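You operate a simulated robot arm through the tools that you are given. There is no shell and no other tool.

Carry out the task below with a simulated robot arm. There is one attempt and no reset: what you move stays moved.

JOB
Move the orange plug over to the blue socket and power the reel there.
Fine: orange and blue breakers off first; lock the blue ring, then blue breaker on. Where these are worked on the way, their far stop is far enough and under half their travel is too little: blue breaker.

It is judged by the outcome, as a careful person would: the job done as asked, and still so three seconds after it is handed in. It fails if anything else is knocked over, pushed out of place, dropped, spilled or broken.

ROBOT AND FRAMES
A 7-joint arm with a two-finger gripper, fixed in place. Base frame: the origin is at the foot of the arm, x ahead of it, y to its left, z up; the work surface is at about z = 840. Lengths are in mm, angles in degrees, forces in N, time in s.
With the tool pointing down near the work surface it reaches from about 340 to 720 mm from the base axis. Its first joint turns from -66.0 to 66.0 degrees. Payload 2.45 kg.
The tool frame sits at the grasp point between the pads (the TCP): z along the fingers, y along the line on which they close. The tips reach 26 mm beyond it. Largest opening 96 mm; the body of the gripper starts 69 mm behind the TCP.
Orientation is that of the tool frame in the base frame, as a unit quaternion [w, x, y, z]. With the fingers straight down and closing along the base's y, the tool's x points along the base's -x, its y along +y and its z along -z.

CONTROLS
- The arm moves only by the tool move_arm. Its argument "commands" is a list of rows, each a list of 7 numbers: the shift along the base's x, y, z in mm, then the turn, a rotation vector about the base's x, y, z in degrees, then the opening, from 0 (shut) to 1 (fully open). In form: [[dx, dy, dz, rx, ry, rz, gripper], ...]. A call has 1 to 20 rows; each row is the pose to reach, as a shift and turn from the pose commanded when the call began. Each row takes 0.2 s and may step no farther than 50 mm and 8.6 degrees from the row before; otherwise, or with a gripper value out of range, the whole call is refused. A pose out of reach is approached as far as the arm can. The call stops where the force on the tool passes 50 N (or 10 N more than at its start, if that is more) or the arm is blocked; 0.2 s more then pass. Each finger halts on what it meets, pressing with about 40 N; the grip force reading is that of the motor and also rises with nothing between the fingers. The clock runs only during rows and for 0.2 s after the last one: add rows that repeat a pose to give the fingers time. The reply holds the time, the measured pose of the TCP, the force on the tool along the base axes, the opening and the grip force, in the units named above and with some noise, with the torque about the TCP (base axes, N m) and any sound that the robot's microphone picked up, and new pictures: "show" is both (left out), scene, wrist or none.
- Cameras (640 x 400 px; columns grow to the right, rows downward): "scene" is fixed at [165, -384.6, 1448.4]; the picture's right is [0.80, -0.59, 0.00], its down [-0.20, -0.27, -0.94] and it looks along [0.56, 0.76, -0.33] (base axes); focal length 257 px, centre (320, 200). "wrist" rides on the gripper at [82, 3, -98] in the tool frame; the picture's right is [-0.04, 1.00, 0.00], its down [-0.73, -0.03, -0.68] and it looks along [-0.68, -0.03, 0.73] (tool axes); focal length 256 px, centre (320, 200). There is no depth. A picture from a camera that has moved, and an enlarged one, comes with that camera's place and axes in the base frame and with its lens.
- zoom(camera, box): a new picture of the part [left, top, right, bottom] of that camera's present view, enlarged. The clock stands still meanwhile.
- hand_in(): hands the job in; it is judged then, once.

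Places have to be worked out from the pictures, the camera data and where the tool is seen. Open the gripper and draw the arm clear of the work before you hand the job in, unless the task says otherwise.

The tools are called after "Emit:" as name(argument=value, ...) on one line, values as JSON. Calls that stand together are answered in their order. move_arm: Moves the arm, as the interface text tells. Its arguments: {"type":"object","properties":{"commands":{"type":"array","items":{"type":"array","items":{"type":"number"}}},"show":{"type":"string","enum":["both","scene","wrist","none"]}},"required":["commands"]} The other tools are called the same way: zoom (camera, box) takes an enlarged picture of a part of a camera's view; hand_in () hands the job in.

At the start:

```text
t: 0.0
ee_pos: [368.0, 20.8, 1362.0]
tcp_rot: [0.0, 0.0, 1.0, 0.001]
contact_force: [0.6, -0.1, -0.5]
wrist_torque: [-0.01, -0.01, -0.03]
finger_gap: 96.2
finger_force: 0.0
```

scene: 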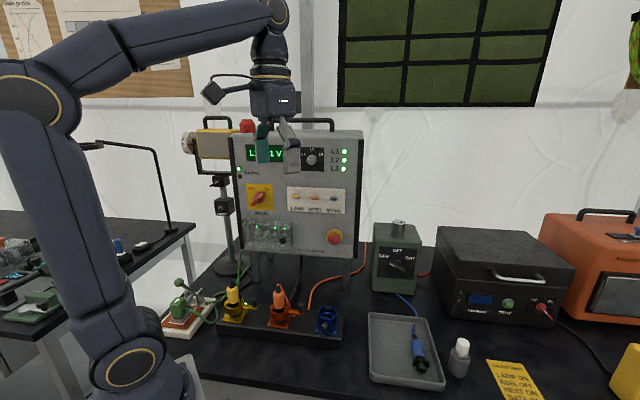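
wrist: 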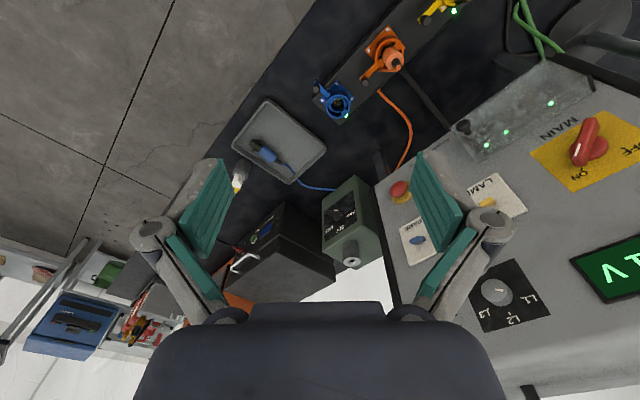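

I'll start by looking closely at the panel and the socket row before moving anything.

Emit:
zoom(camera="scene", box=[200, 250, 360, 350])

Emit:
zoom(camera="scene", box=[220, 120, 380, 260])

Emit:
zoom(camera="wrist", box=[300, 0, 480, 130])

Emit:
zoom(camera="wrist", box=[370, 60, 640, 330])

```text
4.00 times, centred on (280, 300) of scene
camera zoom: at [165.0, -384.6, 1448.4], right [0.8, -0.59, 0.0], down [-0.2, -0.27, -0.94], along [0.56, 0.76, -0.33], focal length 1028 px, centre (480, -200)
```

zoom: 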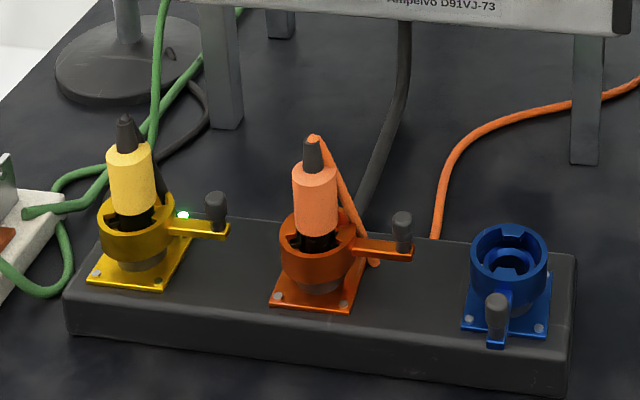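

```text
2.86 times, centred on (300, 190) of scene
camera zoom: at [165.0, -384.6, 1448.4], right [0.8, -0.59, 0.0], down [-0.2, -0.27, -0.94], along [0.56, 0.76, -0.33], focal length 735 px, centre (377, 229)
```

zoom: 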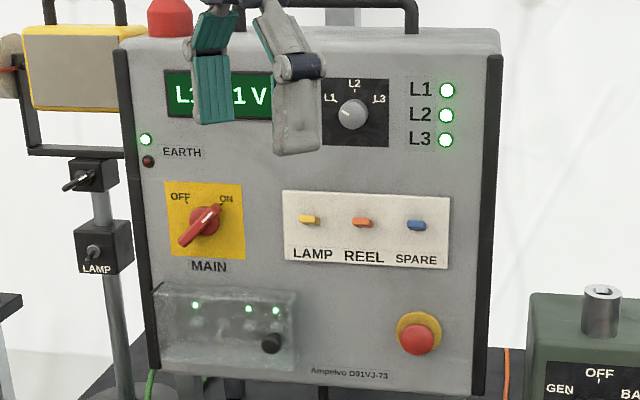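

```text
3.08 times, centred on (390, 65) of wrist
camera zoom: at [286.8, 23.5, 1460.6], right [0.04, 1.0, 0.0], down [0.73, -0.03, 0.68], along [0.68, -0.03, -0.73], focal length 788 px, centre (105, 615)
```

zoom: 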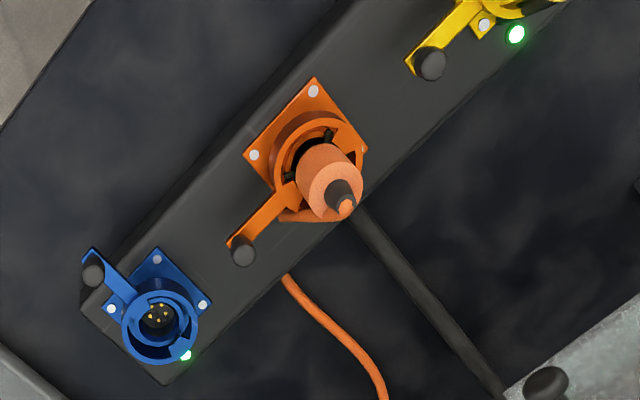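

```text
1.48 times, centred on (505, 195) of wrist
camera zoom: at [286.8, 23.5, 1460.6], right [0.04, 1.0, 0.0], down [0.73, -0.03, 0.68], along [0.68, -0.03, -0.73], focal length 379 px, centre (46, 207)
```

zoom: 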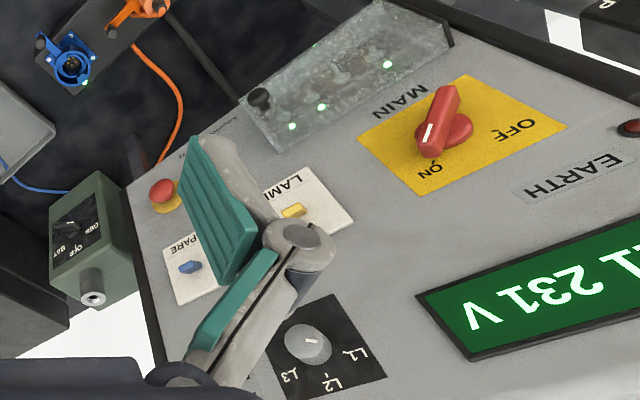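

The breakers may be behind the clear cover or be the coloured tabs; I need finer looks at both.

Emit:
zoom(camera="scene", box=[230, 205, 310, 255])

Emit:
zoom(camera="scene", box=[280, 180, 360, 230])

Emit:
zoom(camera="scene", box=[295, 285, 359, 345])

Emit:
zoom(camera="wrist", box=[450, 60, 610, 160])

Emit:
zoom(camera="scene", box=[160, 100, 260, 340])

Emit:
zoom(camera="scene", box=[340, 210, 640, 400])

```text
8.00 times, centred on (270, 230) of scene
camera zoom: at [165.0, -384.6, 1448.4], right [0.8, -0.59, 0.0], down [-0.2, -0.27, -0.94], along [0.56, 0.76, -0.33], focal length 2057 px, centre (720, -40)
```

zoom: 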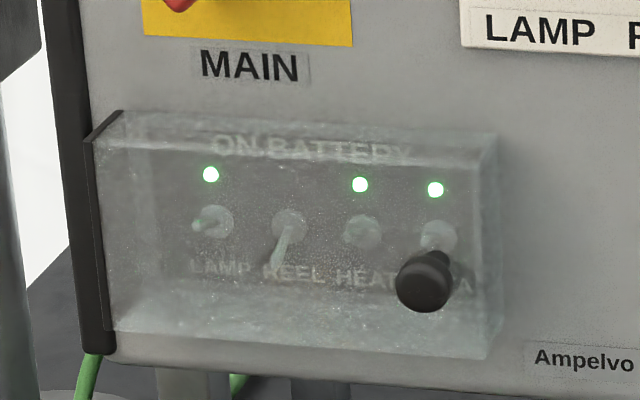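

```text
8.00 times, centred on (320, 205) of scene
camera zoom: at [165.0, -384.6, 1448.4], right [0.8, -0.59, 0.0], down [-0.2, -0.27, -0.94], along [0.56, 0.76, -0.33], focal length 2057 px, centre (320, 160)
```

zoom: 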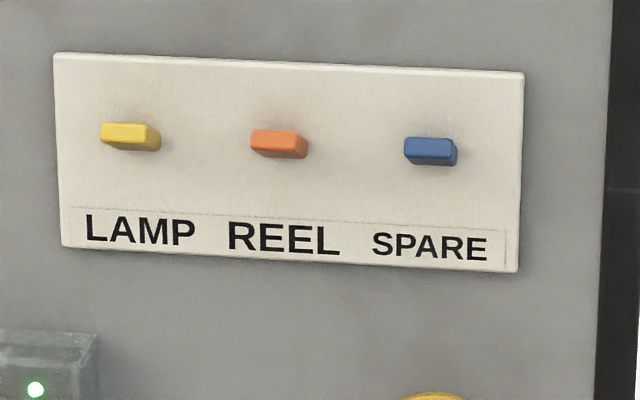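

```text
6.67 times, centred on (327, 315) of scene
camera zoom: at [165.0, -384.6, 1448.4], right [0.8, -0.59, 0.0], down [-0.2, -0.27, -0.94], along [0.56, 0.76, -0.33], focal length 1714 px, centre (273, -567)
```

zoom: 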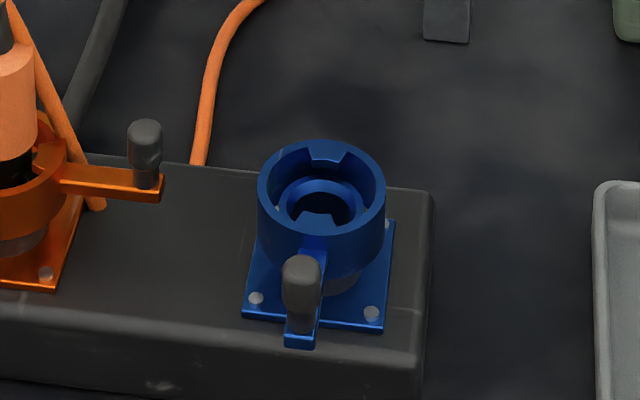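

```text
4.00 times, centred on (530, 110) of wrist
camera zoom: at [286.8, 23.5, 1460.6], right [0.04, 1.0, 0.0], down [0.73, -0.03, 0.68], along [0.68, -0.03, -0.73], focal length 1024 px, centre (-520, 560)
```

zoom: 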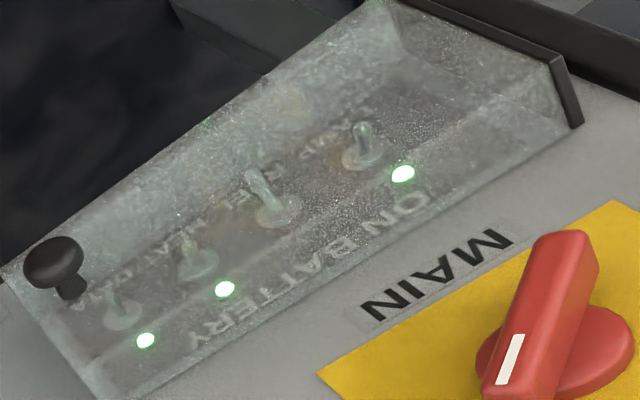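

```text
1.67 times, centred on (210, 220) of scene
camera zoom: at [165.0, -384.6, 1448.4], right [0.8, -0.59, 0.0], down [-0.2, -0.27, -0.94], along [0.56, 0.76, -0.33], focal length 429 px, centre (503, 167)
```

zoom: 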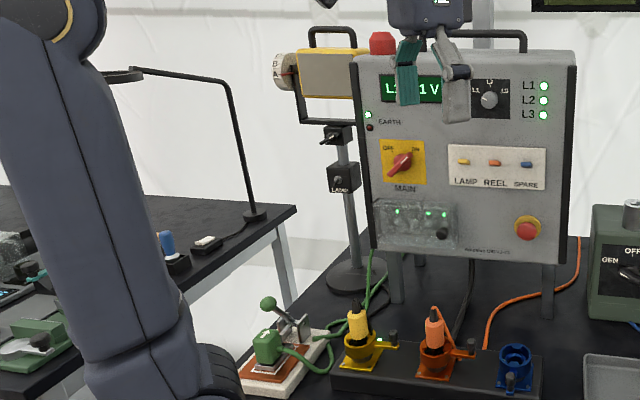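

```text
2.11 times, centred on (490, 305) of scene
camera zoom: at [165.0, -384.6, 1448.4], right [0.8, -0.59, 0.0], down [-0.2, -0.27, -0.94], along [0.56, 0.76, -0.33], focal length 541 px, centre (-38, -21)
```

zoom: 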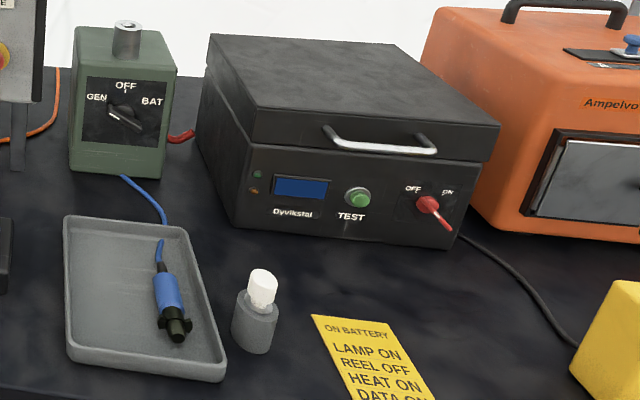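

The coloured tabs (LAMP/REEL/SPARE) look like the breakers. I triangulate SPARE (blue) at about (620,166,1203), REEL (orange) at about (580,205,1204), and the panel normal at about (-0.70,-0.72,0). The covered "ON BATTERY" toggles are something else. I'll swing the tool to face the panel about 165 mm off for a closer view.

Emit:
move_arm(commands=[[7, 5, -11, 2.56, -6.05, 2.56, 1], [14, 9, -22, 5.12, -12.1, 5.12, 1], [21, 14, -33, 7.69, -18.15, 7.69, 1], [28, 19, -43, 10.25, -24.2, 10.25, 1], [35, 24, -54, 12.81, -30.25, 12.81, 1], [42, 28, -65, 15.37, -36.3, 15.37, 1], [49, 33, -76, 17.94, -42.36, 17.94, 1], [56, 38, -87, 20.5, -48.41, 20.5, 1], [63, 42, -98, 23.06, -54.46, 23.06, 1], [70, 47, -109, 25.62, -60.51, 25.62, 1], [77, 52, -119, 28.18, -66.56, 28.18, 1], [84, 57, -130, 30.75, -72.61, 30.75, 1], [91, 61, -141, 33.31, -78.66, 33.31, 1], [98, 66, -152, 35.87, -84.71, 35.87, 1], [98, 66, -152, 35.87, -84.71, 35.87, 1]])

```text
t: 3.2
ee_pos: [468.6, 86.9, 1209.4]
tcp_rot: [0.651, -0.277, 0.651, 0.275]
contact_force: [0.4, 0.1, -0.3]
wrist_torque: [-0.01, 0.01, -0.01]
finger_gap: 96.0
finger_force: 0.0
out of reach, approached as far as the arm can: row 12, 14
camera wrist: at [396.7, 17.0, 1128.9], right [-0.72, 0.7, 0.04], down [-0.45, -0.51, 0.73], along [0.53, 0.51, 0.68], focal length 256 px, centre (320, 200)
```

scene: 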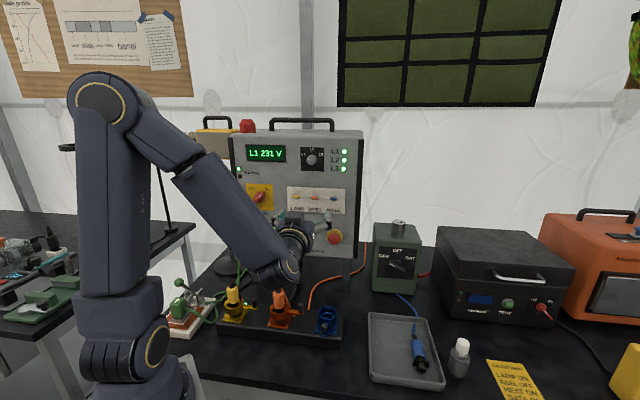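
wrist: 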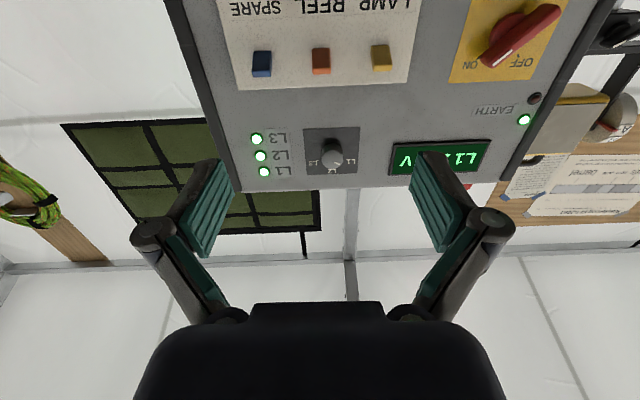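

The tool now faces the panel squarely. I'll zoom on the tabs from this low view to see which way they tilt.

Emit:
zoom(camera="wrist", box=[220, 0, 430, 110])

Emit:
zoom(camera="scene", box=[280, 180, 360, 230])

Emit:
zoom(camera="scene", box=[215, 275, 355, 350])

```text
3.05 times, centred on (325, 55) of wrist
camera zoom: at [396.7, 17.0, 1128.9], right [-0.72, 0.7, 0.04], down [-0.45, -0.51, 0.73], along [0.53, 0.51, 0.68], focal length 780 px, centre (305, 642)
```

zoom: 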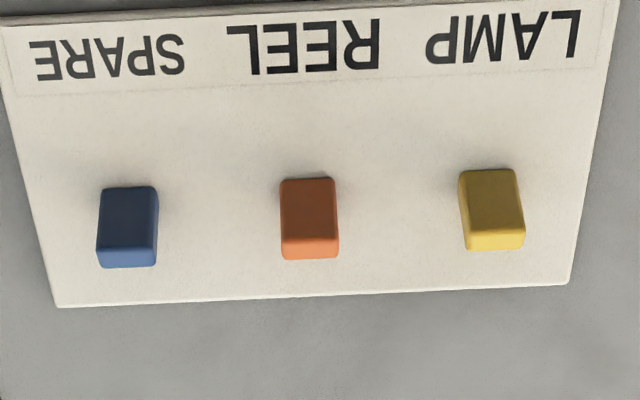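

```text
8.00 times, centred on (320, 205) of scene
camera zoom: at [165.0, -384.6, 1448.4], right [0.8, -0.59, 0.0], down [-0.2, -0.27, -0.94], along [0.56, 0.76, -0.33], focal length 2057 px, centre (320, 160)
```

zoom: 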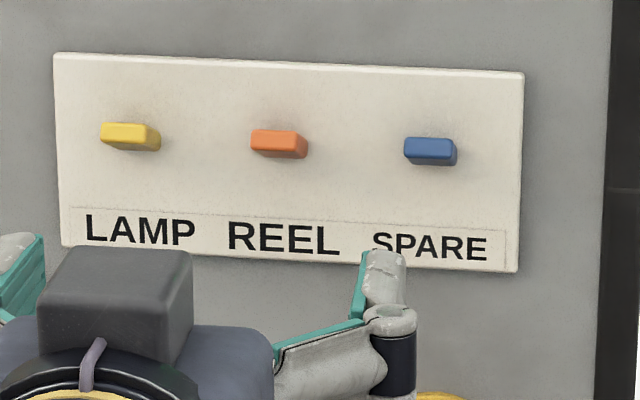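

```text
4.57 times, centred on (285, 312) of scene
camera zoom: at [165.0, -384.6, 1448.4], right [0.8, -0.59, 0.0], down [-0.2, -0.27, -0.94], along [0.56, 0.76, -0.33], focal length 1176 px, centre (480, -314)
```

zoom: 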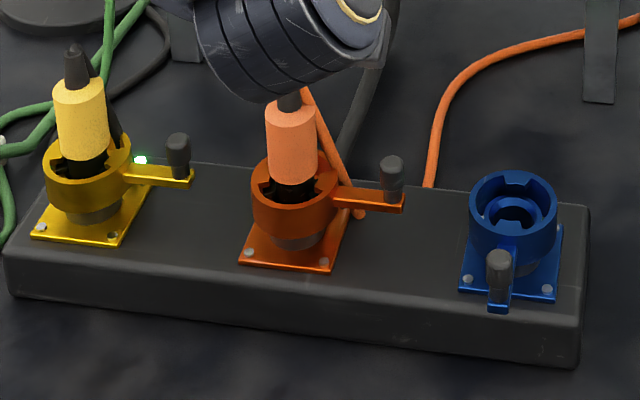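

All three levers tilt about 30° up (tip about z 1204, pivot about 1193), and the yellow and blue LEDs are lit, so up = ON. I'll close the fingers and approach just above the orange (REEL) lever.

Emit:
move_arm(commands=[[0, 0, 5, 0, 0, 0, 0.6], [0, 0, 10, 0, 0, 0, 0.3], [0, 0, 18, 0, 0, 0, 0], [19, 20, 20, 0, 0, 0, 0], [38, 41, 20, 0, 0, 0, 0], [57, 61, 20, 0, 0, 0, 0], [76, 81, 20, 0, 0, 0, 0], [76, 81, 20, 0, 0, 0, 0]])

```text
t: 5.0
ee_pos: [543.4, 166.4, 1230.3]
tcp_rot: [0.651, -0.275, 0.652, 0.275]
contact_force: [-0.3, 0.7, 0.5]
wrist_torque: [-0.03, 0.0, 0.0]
finger_gap: 0.0
finger_force: 28.6
camera wrist: at [471.9, 99.0, 1149.2], right [-0.72, 0.7, 0.04], down [-0.45, -0.51, 0.73], along [0.53, 0.51, 0.68], focal length 256 px, centre (320, 200)
```

scene: 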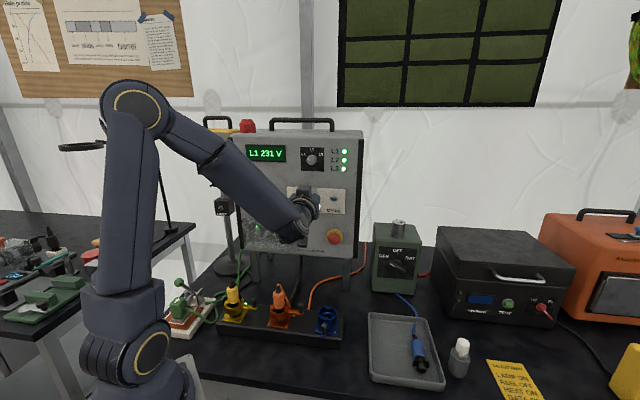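
wrist: 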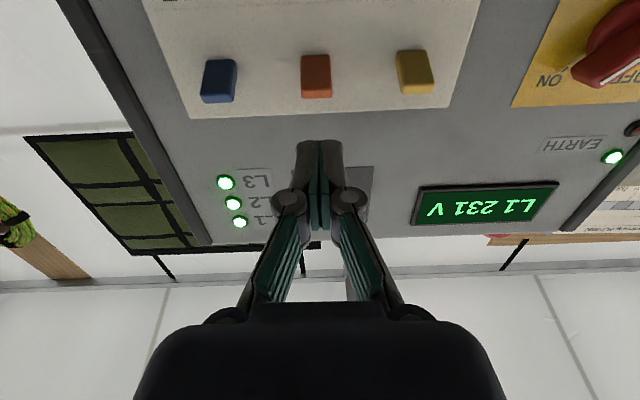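

Fingers are closed and above the lever. Zooming to check lateral and vertical alignment before reaching in.

Emit:
zoom(camera="wrist", box=[240, 30, 400, 180])

Emit:
zoom(camera="scene", box=[270, 170, 350, 250])

```text
2.67 times, centred on (320, 105) of wrist
camera zoom: at [471.9, 99.0, 1149.2], right [-0.72, 0.7, 0.04], down [-0.45, -0.51, 0.73], along [0.53, 0.51, 0.68], focal length 683 px, centre (320, 453)
```

zoom: 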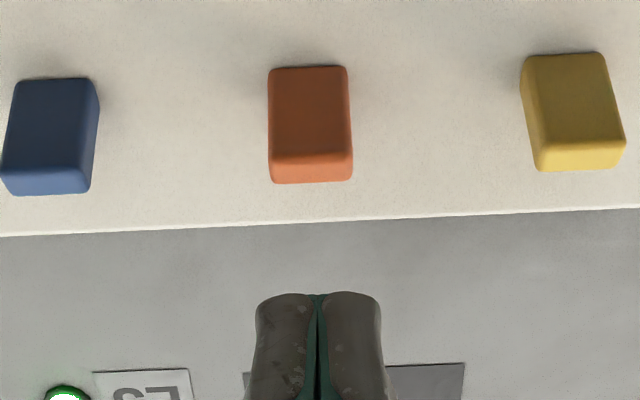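

```text
5.00 times, centred on (310, 210) of scene
camera zoom: at [165.0, -384.6, 1448.4], right [0.8, -0.59, 0.0], down [-0.2, -0.27, -0.94], along [0.56, 0.76, -0.33], focal length 1286 px, centre (370, 150)
```

zoom: 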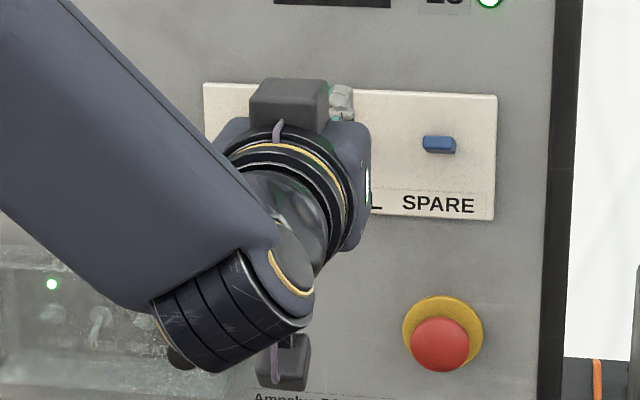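

Alignment is good: the lever is about 2 mm to the right of the fingers, with its top at about 1208 against a finger underside of 1218. I'll reach in 34 mm above the lever, then press down gently.

Emit:
move_arm(commands=[[9, 7, 0, 0, 0, 0, 0], [17, 15, 0, 0, 0, 0, 0], [25, 23, 0, 0, 0, 0, 0], [25, 23, -4, 0, 0, 0, 0], [25, 23, -8, 0, 0, 0, 0], [25, 23, -11, 0, 0, 0, 0], [25, 23, -14, 0, 0, 0, 0], [25, 23, -17, 0, 0, 0, 0], [25, 23, -20, 0, 0, 0, 0], [25, 23, -22, 0, 0, 0, 0], [25, 23, -24, 0, 0, 0, 0], [25, 23, -26, 0, 0, 0, 0]])

```text
t: 7.6
ee_pos: [567.9, 190.4, 1203.1]
tcp_rot: [0.652, -0.275, 0.651, 0.275]
contact_force: [0.2, 0.5, 0.4]
wrist_torque: [-0.03, -0.01, 0.02]
finger_gap: 0.0
finger_force: 28.5
camera wrist: at [496.6, 121.6, 1122.4], right [-0.72, 0.7, 0.04], down [-0.45, -0.51, 0.73], along [0.53, 0.51, 0.68], focal length 256 px, centre (320, 200)
```

scene: 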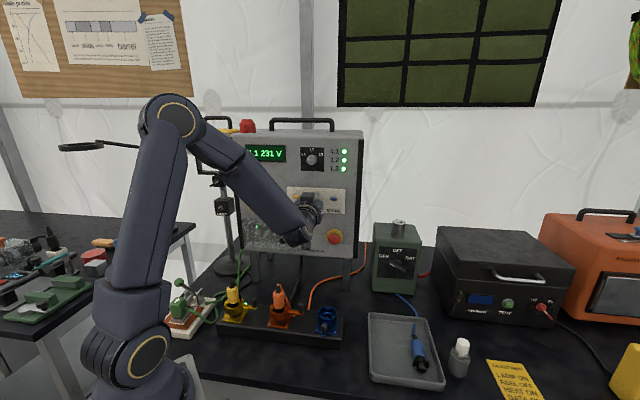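
wrist: 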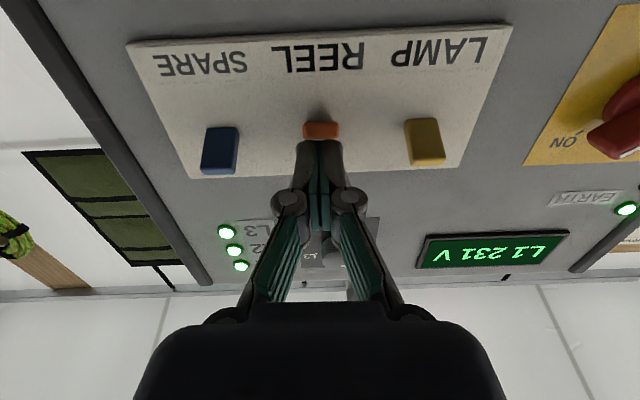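

Orange lever has flipped down with no residual force. I'll back off, rise, and shift 56 mm right to face the blue lever.

Emit:
move_arm(commands=[[-14, -14, 0, 0, 0, 0, 0], [-28, -29, 0, 0, 0, 0, 0], [-28, -29, 14, 0, 0, 0, 0], [-14, -42, 27, 0, 0, 0, 0], [12, -68, 27, 0, 0, 0, 0], [12, -68, 27, 0, 0, 0, 0]], show="wrist")

Emit:
zoom(camera="wrist", box=[240, 20, 460, 180])

Emit:
zoom(camera="scene", box=[210, 270, 360, 350])

```text
t: 9.0
ee_pos: [580.1, 121.0, 1230.4]
tcp_rot: [0.651, -0.277, 0.651, 0.276]
contact_force: [0.7, -0.3, 0.6]
wrist_torque: [0.05, -0.01, 0.01]
finger_gap: 0.0
finger_force: 28.1
camera wrist: at [509.0, 52.8, 1149.8], right [-0.72, 0.7, 0.04], down [-0.45, -0.51, 0.73], along [0.53, 0.51, 0.68], focal length 256 px, centre (320, 200)
```

wrist: 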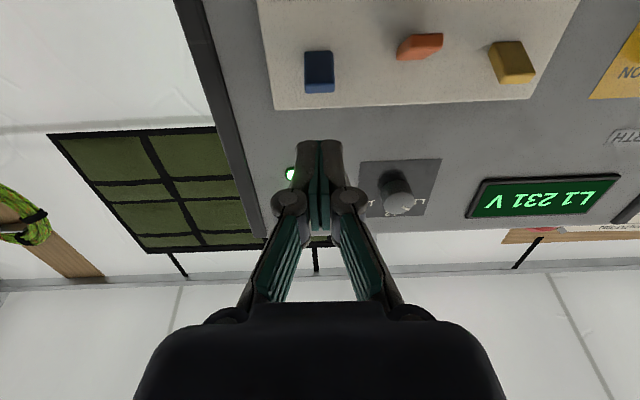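

```text
2.50 times, centred on (350, 100) of wrist
camera zoom: at [509.0, 52.8, 1149.8], right [-0.72, 0.7, 0.04], down [-0.45, -0.51, 0.73], along [0.53, 0.51, 0.68], focal length 640 px, centre (245, 450)
```

zoom: 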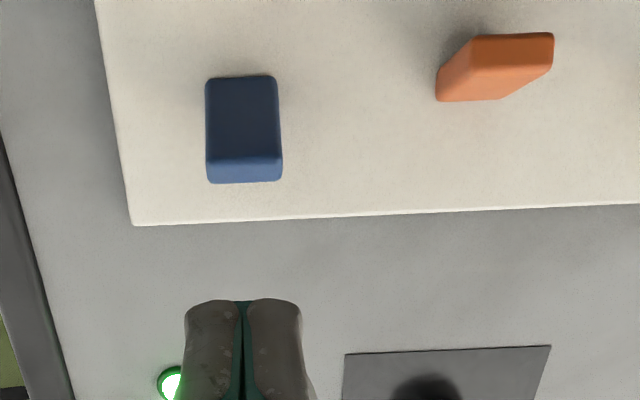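

```text
4.27 times, centred on (285, 310) of scene
camera zoom: at [165.0, -384.6, 1448.4], right [0.8, -0.59, 0.0], down [-0.2, -0.27, -0.94], along [0.56, 0.76, -0.33], focal length 1097 px, centre (469, -269)
```

zoom: 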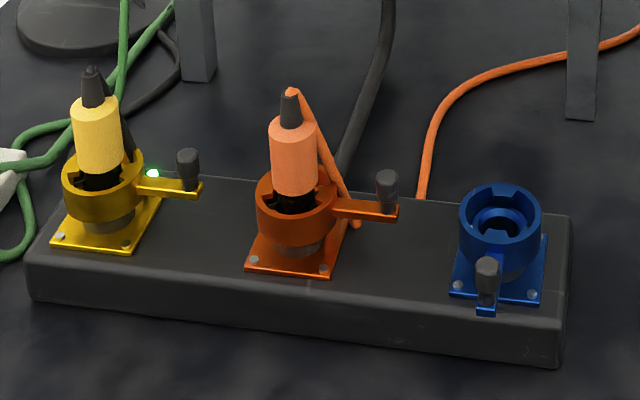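

The blue lever is centred on the fingers. Reaching in 41 mm and pressing down as before.

Emit:
move_arm(commands=[[10, 10, 0, 0, 0, 0, 0], [19, 20, 0, 0, 0, 0, 0], [28, 29, 0, 0, 0, 0, 0], [28, 29, -4, 0, 0, 0, 0], [28, 29, -8, 0, 0, 0, 0], [28, 29, -11, 0, 0, 0, 0], [28, 29, -14, 0, 0, 0, 0], [28, 29, -17, 0, 0, 0, 0], [28, 29, -20, 0, 0, 0, 0], [28, 29, -22, 0, 0, 0, 0], [28, 29, -24, 0, 0, 0, 0], [28, 29, -26, 0, 0, 0, 0]], show="none")

Emit:
move_arm(commands=[[-14, -15, 0, 0, 0, 0, 0], [-28, -29, 0, 0, 0, 0, 0], [-42, -44, 0, 0, 0, 0, 0], [-56, -59, 0, 0, 0, 0, 0], [-56, -59, 0, 0, 0, 0, 0]])

Emit:
zoom(camera="wrist", box=[240, 20, 460, 180])

Emit:
zoom(camera="scene", box=[210, 270, 360, 350])

```text
t: 11.6
ee_pos: [607.0, 151.9, 1204.9]
tcp_rot: [0.651, -0.276, 0.651, 0.275]
contact_force: [-0.8, 0.0, 0.4]
wrist_torque: [-0.04, 0.02, 0.04]
finger_gap: 0.1
finger_force: 28.7
```

```text
t: 12.8
ee_pos: [552.3, 92.2, 1205.1]
tcp_rot: [0.651, -0.276, 0.651, 0.276]
contact_force: [0.7, 0.0, 0.9]
wrist_torque: [0.0, 0.03, 0.02]
finger_gap: 0.2
finger_force: 28.9
camera wrist: at [480.8, 23.4, 1124.5], right [-0.72, 0.7, 0.04], down [-0.45, -0.51, 0.73], along [0.53, 0.51, 0.68], focal length 256 px, centre (320, 200)
```

scene: 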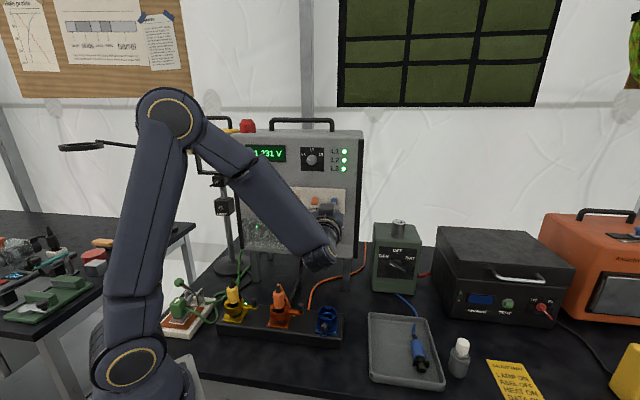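
wrist: 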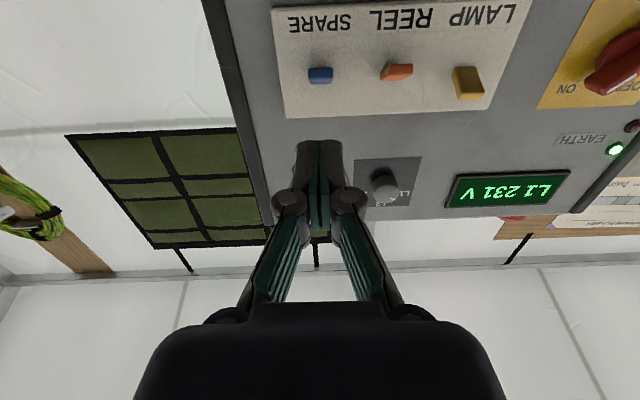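

```text
2.50 times, centred on (350, 100) of wrist
camera zoom: at [480.8, 23.4, 1124.5], right [-0.72, 0.7, 0.04], down [-0.45, -0.51, 0.73], along [0.53, 0.51, 0.68], focal length 640 px, centre (245, 450)
```

zoom: 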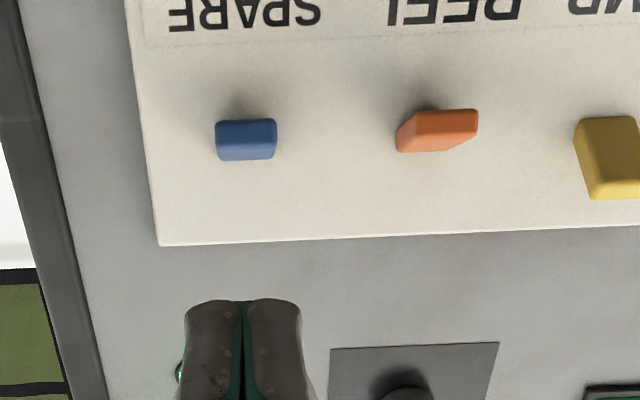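

```text
4.27 times, centred on (285, 310) of scene
camera zoom: at [165.0, -384.6, 1448.4], right [0.8, -0.59, 0.0], down [-0.2, -0.27, -0.94], along [0.56, 0.76, -0.33], focal length 1097 px, centre (469, -269)
```

zoom: 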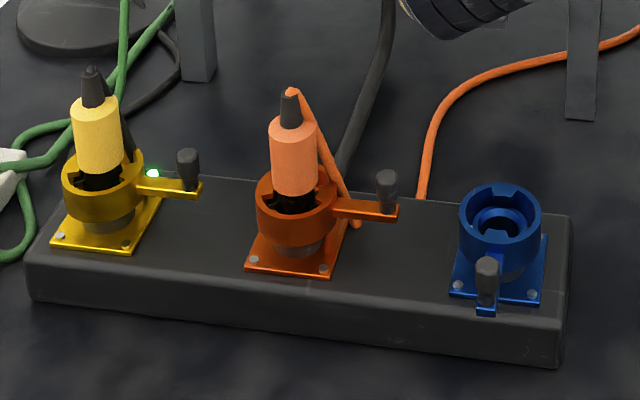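

Both breakers are down and the blue socket's LED is now off (yellow's is still lit). I'll back away and pitch the tool to straight down, keeping its yaw aligned with the socket row, to look at the sockets from above.

Emit:
move_arm(commands=[[-16, -16, 0, 0, 0, 0, 0], [-32, -32, 0, -5.4, 5.2, 0, 0], [-40, -30, 0, -10.8, 10.4, 0, 0], [-48, -27, 0, -16.2, 15.7, 0, 0], [-55, -24, 0, -21.5, 20.9, 0, 0], [-62, -21, -3, -26.9, 26.1, 0, 0], [-69, -18, -6, -32.3, 31.3, 0, 0], [-76, -15, -10, -37.7, 36.5, 0, 0], [-83, -12, -14, -43.1, 41.7, 0, 0], [-90, -9, -18, -48.5, 47, 0, 0], [-94, -6, -22, -53.8, 52.2, 0, 0], [-97, -4, -25, -59.2, 57.4, 0, 0], [-97, -4, -25, -64.6, 62.6, 0, 0], [-97, -4, -25, -64.6, 62.6, 0, 0]])

```text
t: 15.8
ee_pos: [453.4, 89.0, 1179.5]
tcp_rot: [0.0, -0.39, 0.921, 0.0]
contact_force: [-0.5, -0.1, -0.3]
wrist_torque: [0.01, 0.03, 0.02]
finger_gap: 0.2
finger_force: 28.2
camera wrist: at [395.0, 32.3, 1279.0], right [-0.69, 0.72, 0.0], down [0.53, 0.51, 0.68], along [0.49, 0.47, -0.73], focal length 256 px, centre (320, 200)
```

scene: 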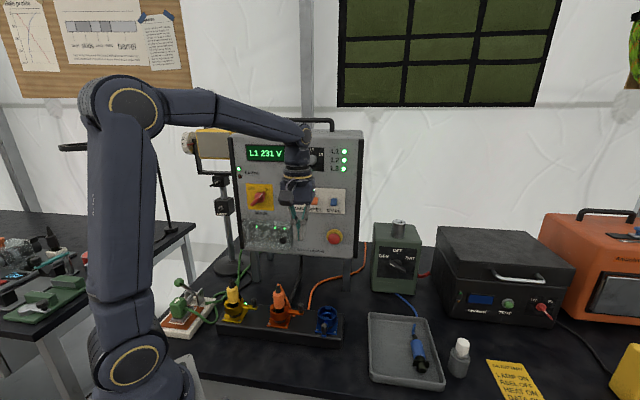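
wrist: 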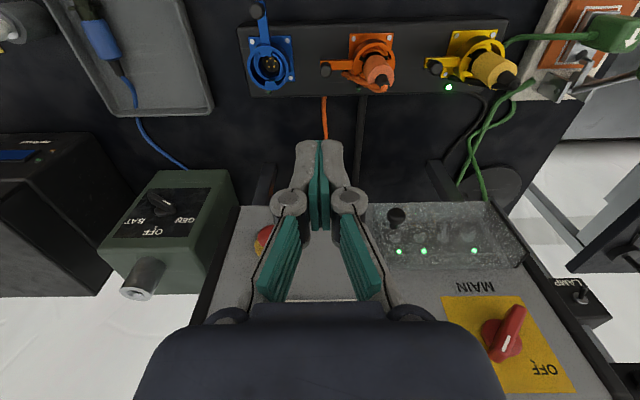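

Good overhead view of the row. Zooming in on the sockets.

Emit:
zoom(camera="wrist", box=[230, 0, 530, 140])

Emit:
zoom(camera="wrist", box=[310, 20, 410, 110])

Emit:
zoom(camera="wrist", box=[230, 0, 310, 100])

```text
2.13 times, centred on (380, 70) of wrist
camera zoom: at [395.0, 32.3, 1279.0], right [-0.69, 0.72, 0.0], down [0.53, 0.51, 0.68], along [0.49, 0.47, -0.73], focal length 546 px, centre (192, 477)
```

zoom: 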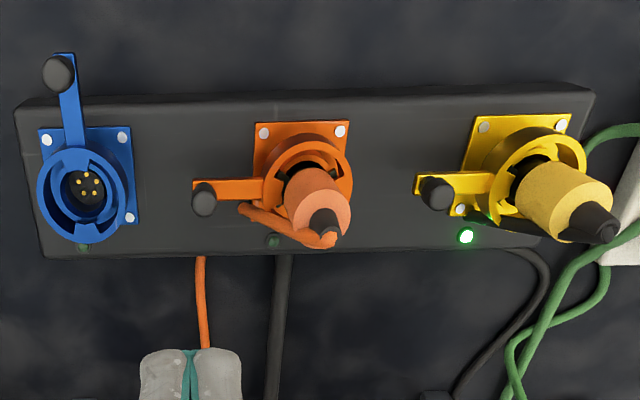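

```text
4.44 times, centred on (360, 65) of wrist
camera zoom: at [395.0, 32.3, 1279.0], right [-0.69, 0.72, 0.0], down [0.53, 0.51, 0.68], along [0.49, 0.47, -0.73], focal length 1138 px, centre (142, 800)
```

zoom: 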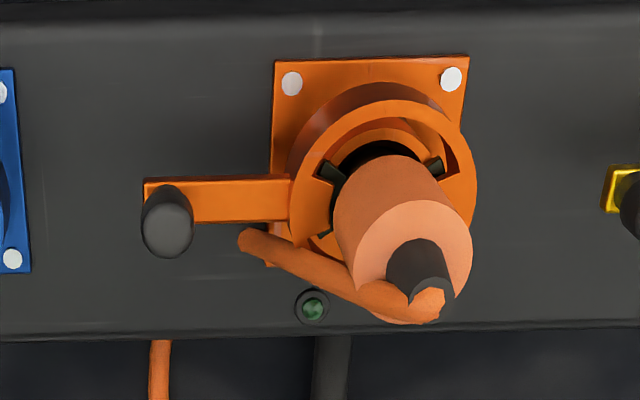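

```text
4.00 times, centred on (270, 50) of wrist
camera zoom: at [395.0, 32.3, 1279.0], right [-0.69, 0.72, 0.0], down [0.53, 0.51, 0.68], along [0.49, 0.47, -0.73], focal length 1024 px, centre (520, 800)
```

zoom: 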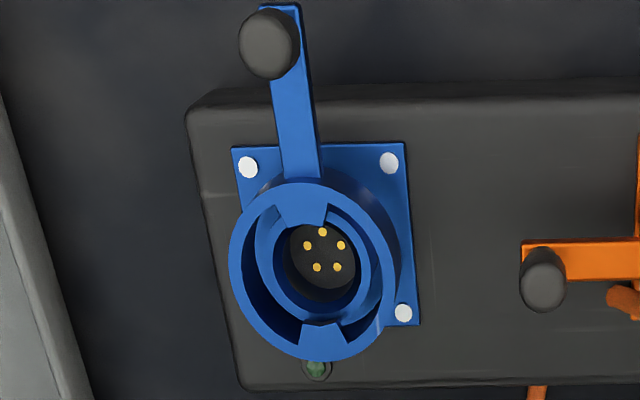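

LEDs for orange and blue are both dark. Orange's ring is locked (lever along the row, knob about (461,105,936)) and blue's is unlocked (lever to the front). The two plates are oriented alike, so the plug transfers without rotation. I'll first unlock the orange ring by pushing its knob, so I'm moving above and behind it.

Emit:
move_arm(commands=[[10, 12, -20, 0, 0, 0, 0], [20, 25, -45, 0, 0, 0, 0], [30, 38, -75, 0, 0, 0, 0], [30, 38, -110, 0, 0, 0, 0], [30, 38, -140, 0, 0, 0, 0], [30, 38, -160, 0, 0, 0, 0], [30, 38, -160, 0, 0, 0, 0]])

Emit:
zoom(camera="wrist", box=[240, 0, 480, 150])

Emit:
zoom(camera="scene", box=[240, 230, 350, 345])

```text
t: 17.4
ee_pos: [483.9, 127.0, 1017.7]
tcp_rot: [0.001, -0.39, 0.921, 0.001]
contact_force: [0.7, -0.1, 0.0]
wrist_torque: [-0.02, 0.0, -0.01]
finger_gap: 0.0
finger_force: 28.2
camera wrist: at [425.0, 70.0, 1117.8], right [-0.69, 0.72, 0.0], down [0.53, 0.51, 0.68], along [0.49, 0.47, -0.73], focal length 256 px, centre (320, 200)
```

scene: 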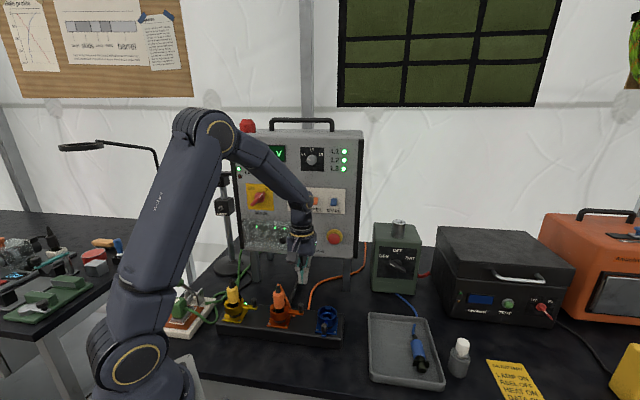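
wrist: 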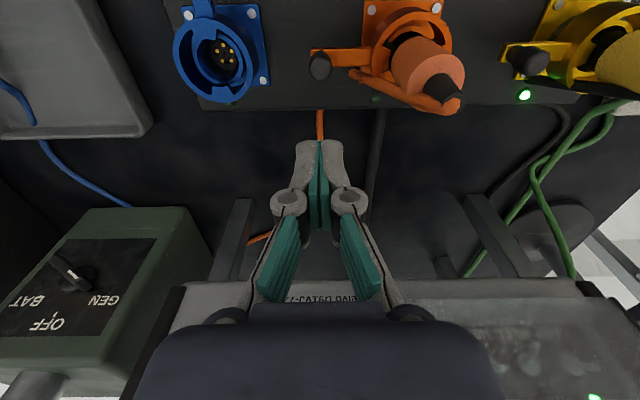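

```text
2.67 times, centred on (360, 75) of wrist
camera zoom: at [425.0, 70.0, 1117.8], right [-0.69, 0.72, 0.0], down [0.53, 0.51, 0.68], along [0.49, 0.47, -0.73], focal length 683 px, centre (213, 533)
```

zoom: 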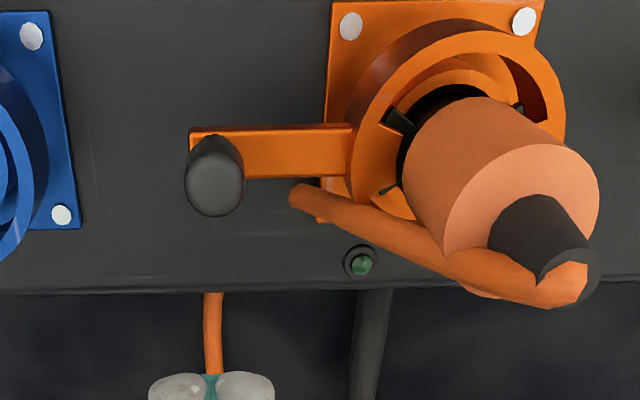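

```text
3.48 times, centred on (295, 288) of scene
camera zoom: at [165.0, -384.6, 1448.4], right [0.8, -0.59, 0.0], down [-0.2, -0.27, -0.94], along [0.56, 0.76, -0.33], focal length 894 px, centre (407, -104)
```

zoom: 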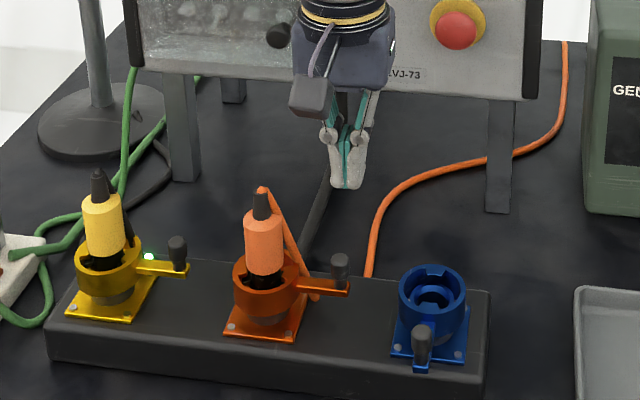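

I place the orange axis at about (416,149), blue at about (513.5,54), and the orange knob about 62 mm out along the row. I'll lower the closed fingers behind the knob with tips at about z 932, then begin sweeping it around.

Emit:
move_arm(commands=[[0, 0, -20, 0, 0, 0, 0], [0, 0, -40, 0, 0, 0, 0], [0, 0, -60, 0, 0, 0, 0], [-9.3, 1, -60, 0, 0, 0, 0], [-13.8, -8.9, -60, 0, 0, 0, 0], [-17, -13.5, -60, 0, 0, 0, 0], [-19.8, -17.8, -60, 0, 0, 0, 0]])

Emit:
zoom(camera="scene", box=[240, 230, 350, 345])

```text
t: 19.0
ee_pos: [463.9, 108.4, 959.5]
tcp_rot: [0.001, -0.389, 0.921, 0.001]
contact_force: [0.0, 1.2, 0.1]
wrist_torque: [0.0, 0.0, 0.01]
finger_gap: 0.0
finger_force: 28.6
camera wrist: at [405.3, 51.9, 1058.9], right [-0.69, 0.72, 0.0], down [0.53, 0.51, 0.68], along [0.49, 0.47, -0.73], focal length 256 px, centre (320, 200)
```

scene: 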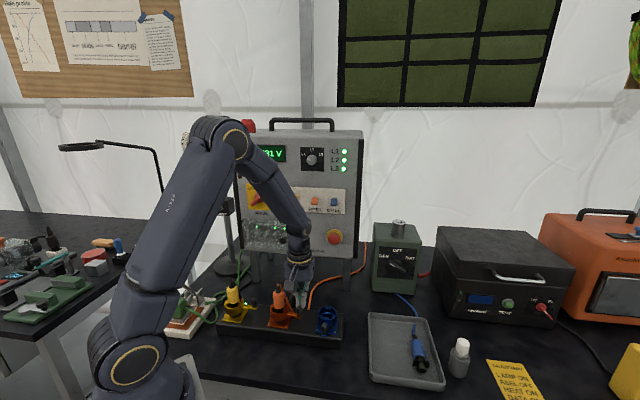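
wrist: 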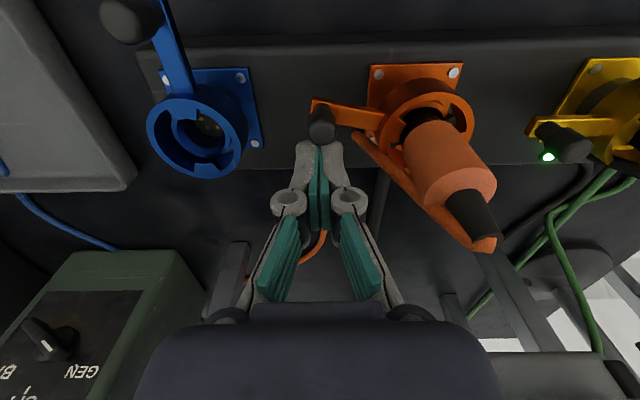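

```text
3.48 times, centred on (295, 288) of scene
camera zoom: at [165.0, -384.6, 1448.4], right [0.8, -0.59, 0.0], down [-0.2, -0.27, -0.94], along [0.56, 0.76, -0.33], focal length 894 px, centre (407, -104)
```

zoom: 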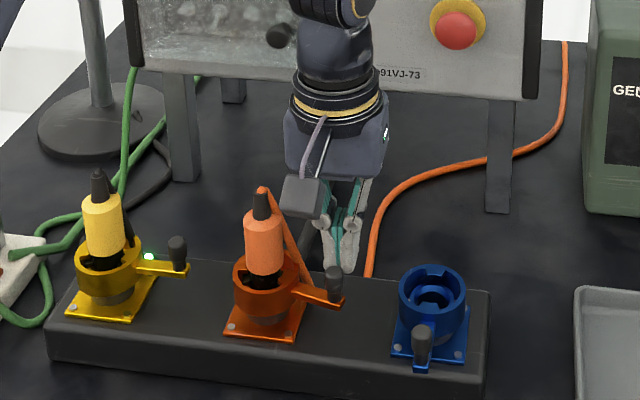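

The knob is being pushed cleanly and the lever has begun to swing. Continuing along the arc.

Emit:
move_arm(commands=[[-7.5, -7.8, 0, 0, 0, 0, 0], [-12, -11.2, 0, 0, 0, 0, 0], [-16.3, -14.1, 0, 0, 0, 0, 0], [-21, -16.6, 0, 0, 0, 0, 0], [-26, -18.8, 0, 0, 0, 0, 0], [-31, -20.5, 0, 0, 0, 0, 0], [-36.4, -21.8, 0, 0, 0, 0, 0], [-41.8, -22.5, 0, 0, 0, 0, 0], [-47.2, -22.8, 0, 0, 0, 0, 0], [-52.5, -22.7, 0, 0, 0, 0, 0], [-57.9, -22.2, 0, 0, 0, 0, 0], [-63.2, -21, 0, 0, 0, 0, 0]])

Emit:
zoom(camera="scene", box=[240, 230, 350, 345])

```text
t: 21.6
ee_pos: [401.3, 88.0, 959.3]
tcp_rot: [0.0, -0.389, 0.921, 0.0]
contact_force: [1.0, -1.4, 0.2]
wrist_torque: [0.01, 0.01, 0.02]
finger_gap: 0.0
finger_force: 28.8
camera wrist: at [341.9, 31.0, 1058.4], right [-0.69, 0.72, 0.0], down [0.53, 0.51, 0.68], along [0.49, 0.47, -0.73], focal length 256 px, centre (320, 200)
```

scene: 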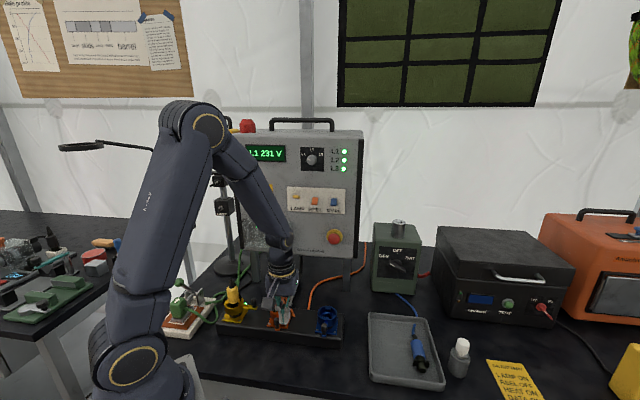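
wrist: 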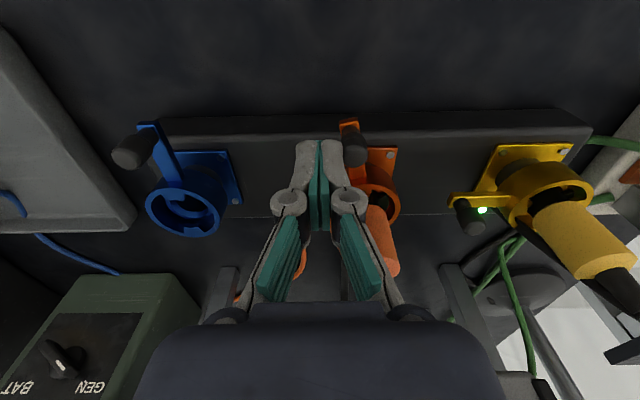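

```text
3.48 times, centred on (295, 288) of scene
camera zoom: at [165.0, -384.6, 1448.4], right [0.8, -0.59, 0.0], down [-0.2, -0.27, -0.94], along [0.56, 0.76, -0.33], focal length 894 px, centre (407, -104)
```

zoom: 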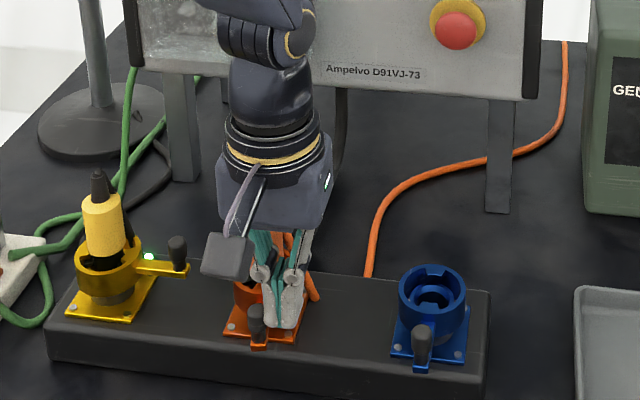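

Lever nearly at the front; pushing a little further to its stop.

Emit:
move_arm(commands=[[-2.7, 0.7, 0, 0, 0, 0, 0], [-5.3, 1.5, 0, 0, 0, 0, 0], [-8.8, 2.9, 0, 0, 0, 0, 0], [-12.2, 4.4, 0, 0, 0, 0, 0], [-14.2, 5.4, 0, 0, 0, 0, 0], [-16.1, 6.4, 0, 0, 0, 0, 0]])

Emit:
zoom(camera="scene", box=[240, 230, 350, 345])

```text
t: 23.0
ee_pos: [387.5, 95.1, 959.3]
tcp_rot: [0.002, -0.389, 0.921, 0.0]
contact_force: [18.5, -12.9, -8.2]
wrist_torque: [-0.34, -0.43, 0.0]
finger_gap: 0.0
finger_force: 28.6
camera wrist: at [327.9, 36.7, 1058.3], right [-0.69, 0.73, 0.0], down [0.53, 0.5, 0.68], along [0.5, 0.47, -0.73], focal length 256 px, centre (320, 200)
```

scene: 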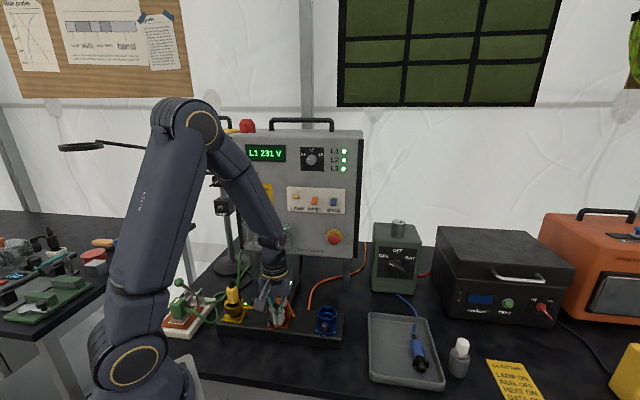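
wrist: 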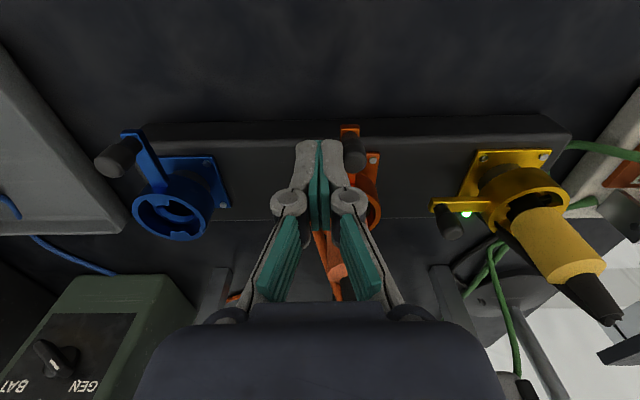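

```text
3.48 times, centred on (295, 288) of scene
camera zoom: at [165.6, -385.0, 1448.2], right [0.8, -0.59, 0.0], down [-0.2, -0.27, -0.94], along [0.56, 0.76, -0.33], focal length 894 px, centre (407, -104)
```

zoom: 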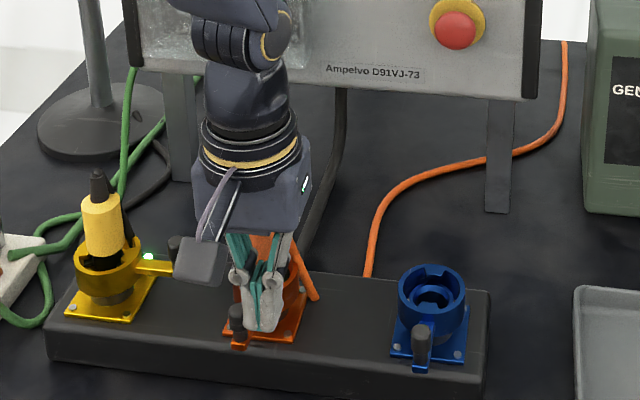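

Stopped against about 22 N, so the orange ring is at its unlocked stop. I'll back off, rise, and turn the gripper to close along base y (the cable leaves toward +x) above the orange plug.

Emit:
move_arm(commands=[[7, -7, 0, 0, 0, 0, 0], [7, -7, 30, 0, 0, 0, 0], [7, -7, 70, 0, 0, 0, 0], [7, -7, 110, 0, 0, -7, 0.2], [12, 5, 140, 0, 0, -14, 0.5], [17, 17, 140, 0, 0, -21, 0.7], [22, 30, 140, 0, 0, -28, 0.7], [26, 42, 140, 0, 0, -35, 0.7], [31, 54, 140, 0, 0, -42, 0.7], [31, 54, 140, 0, 0, -45.9, 0.7], [31, 54, 140, 0, 0, -45.9, 0.7]])

Emit:
zoom(camera="scene", box=[240, 230, 350, 345])

Emit:
zoom(camera="wrist", box=[160, 0, 440, 200])

```text
t: 25.4
ee_pos: [416.2, 147.8, 1100.4]
tcp_rot: [-0.001, 0.001, 1.0, 0.0]
contact_force: [-0.1, -0.5, 0.1]
wrist_torque: [-0.04, 0.03, 0.02]
finger_gap: 67.1
finger_force: 0.0
camera wrist: at [334.7, 151.0, 1198.8], right [0.04, 1.0, 0.0], down [0.73, -0.03, 0.68], along [0.68, -0.03, -0.73], focal length 256 px, centre (320, 200)
```

scene: 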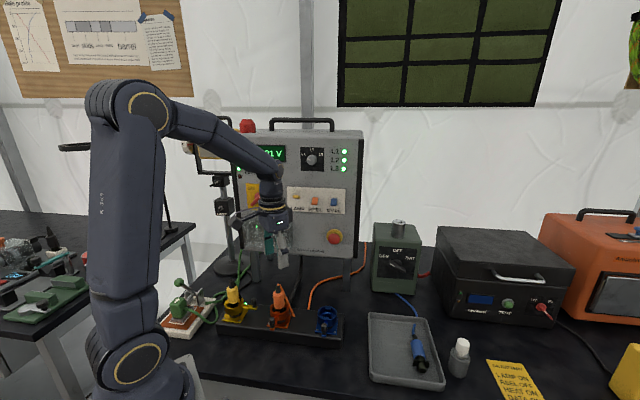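
wrist: 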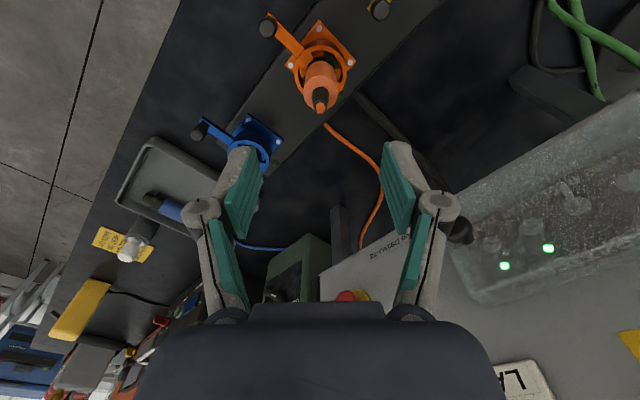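

```text
3.48 times, centred on (295, 288) of scene
camera zoom: at [165.0, -384.6, 1448.4], right [0.8, -0.59, 0.0], down [-0.2, -0.27, -0.94], along [0.56, 0.76, -0.33], focal length 894 px, centre (407, -104)
```

zoom: 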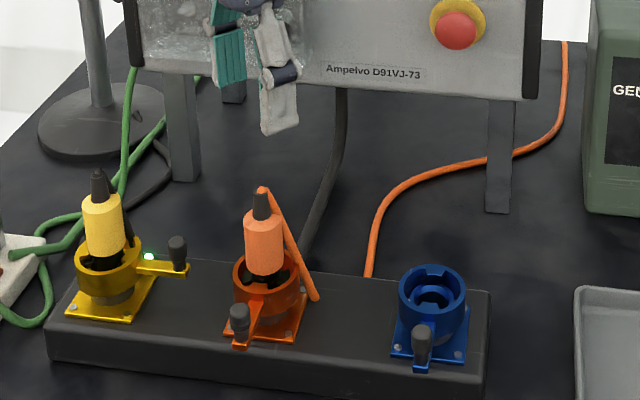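

```text
2.00 times, centred on (300, 100) of wrist
camera zoom: at [334.7, 151.0, 1198.8], right [0.04, 1.0, 0.0], down [0.73, -0.03, 0.68], along [0.68, -0.03, -0.73], focal length 512 px, centre (360, 400)
```

zoom: 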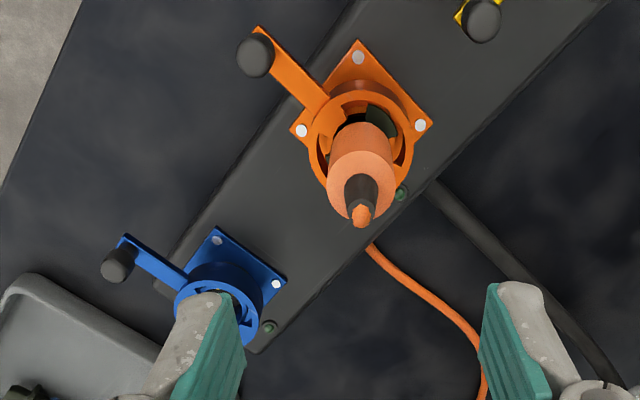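

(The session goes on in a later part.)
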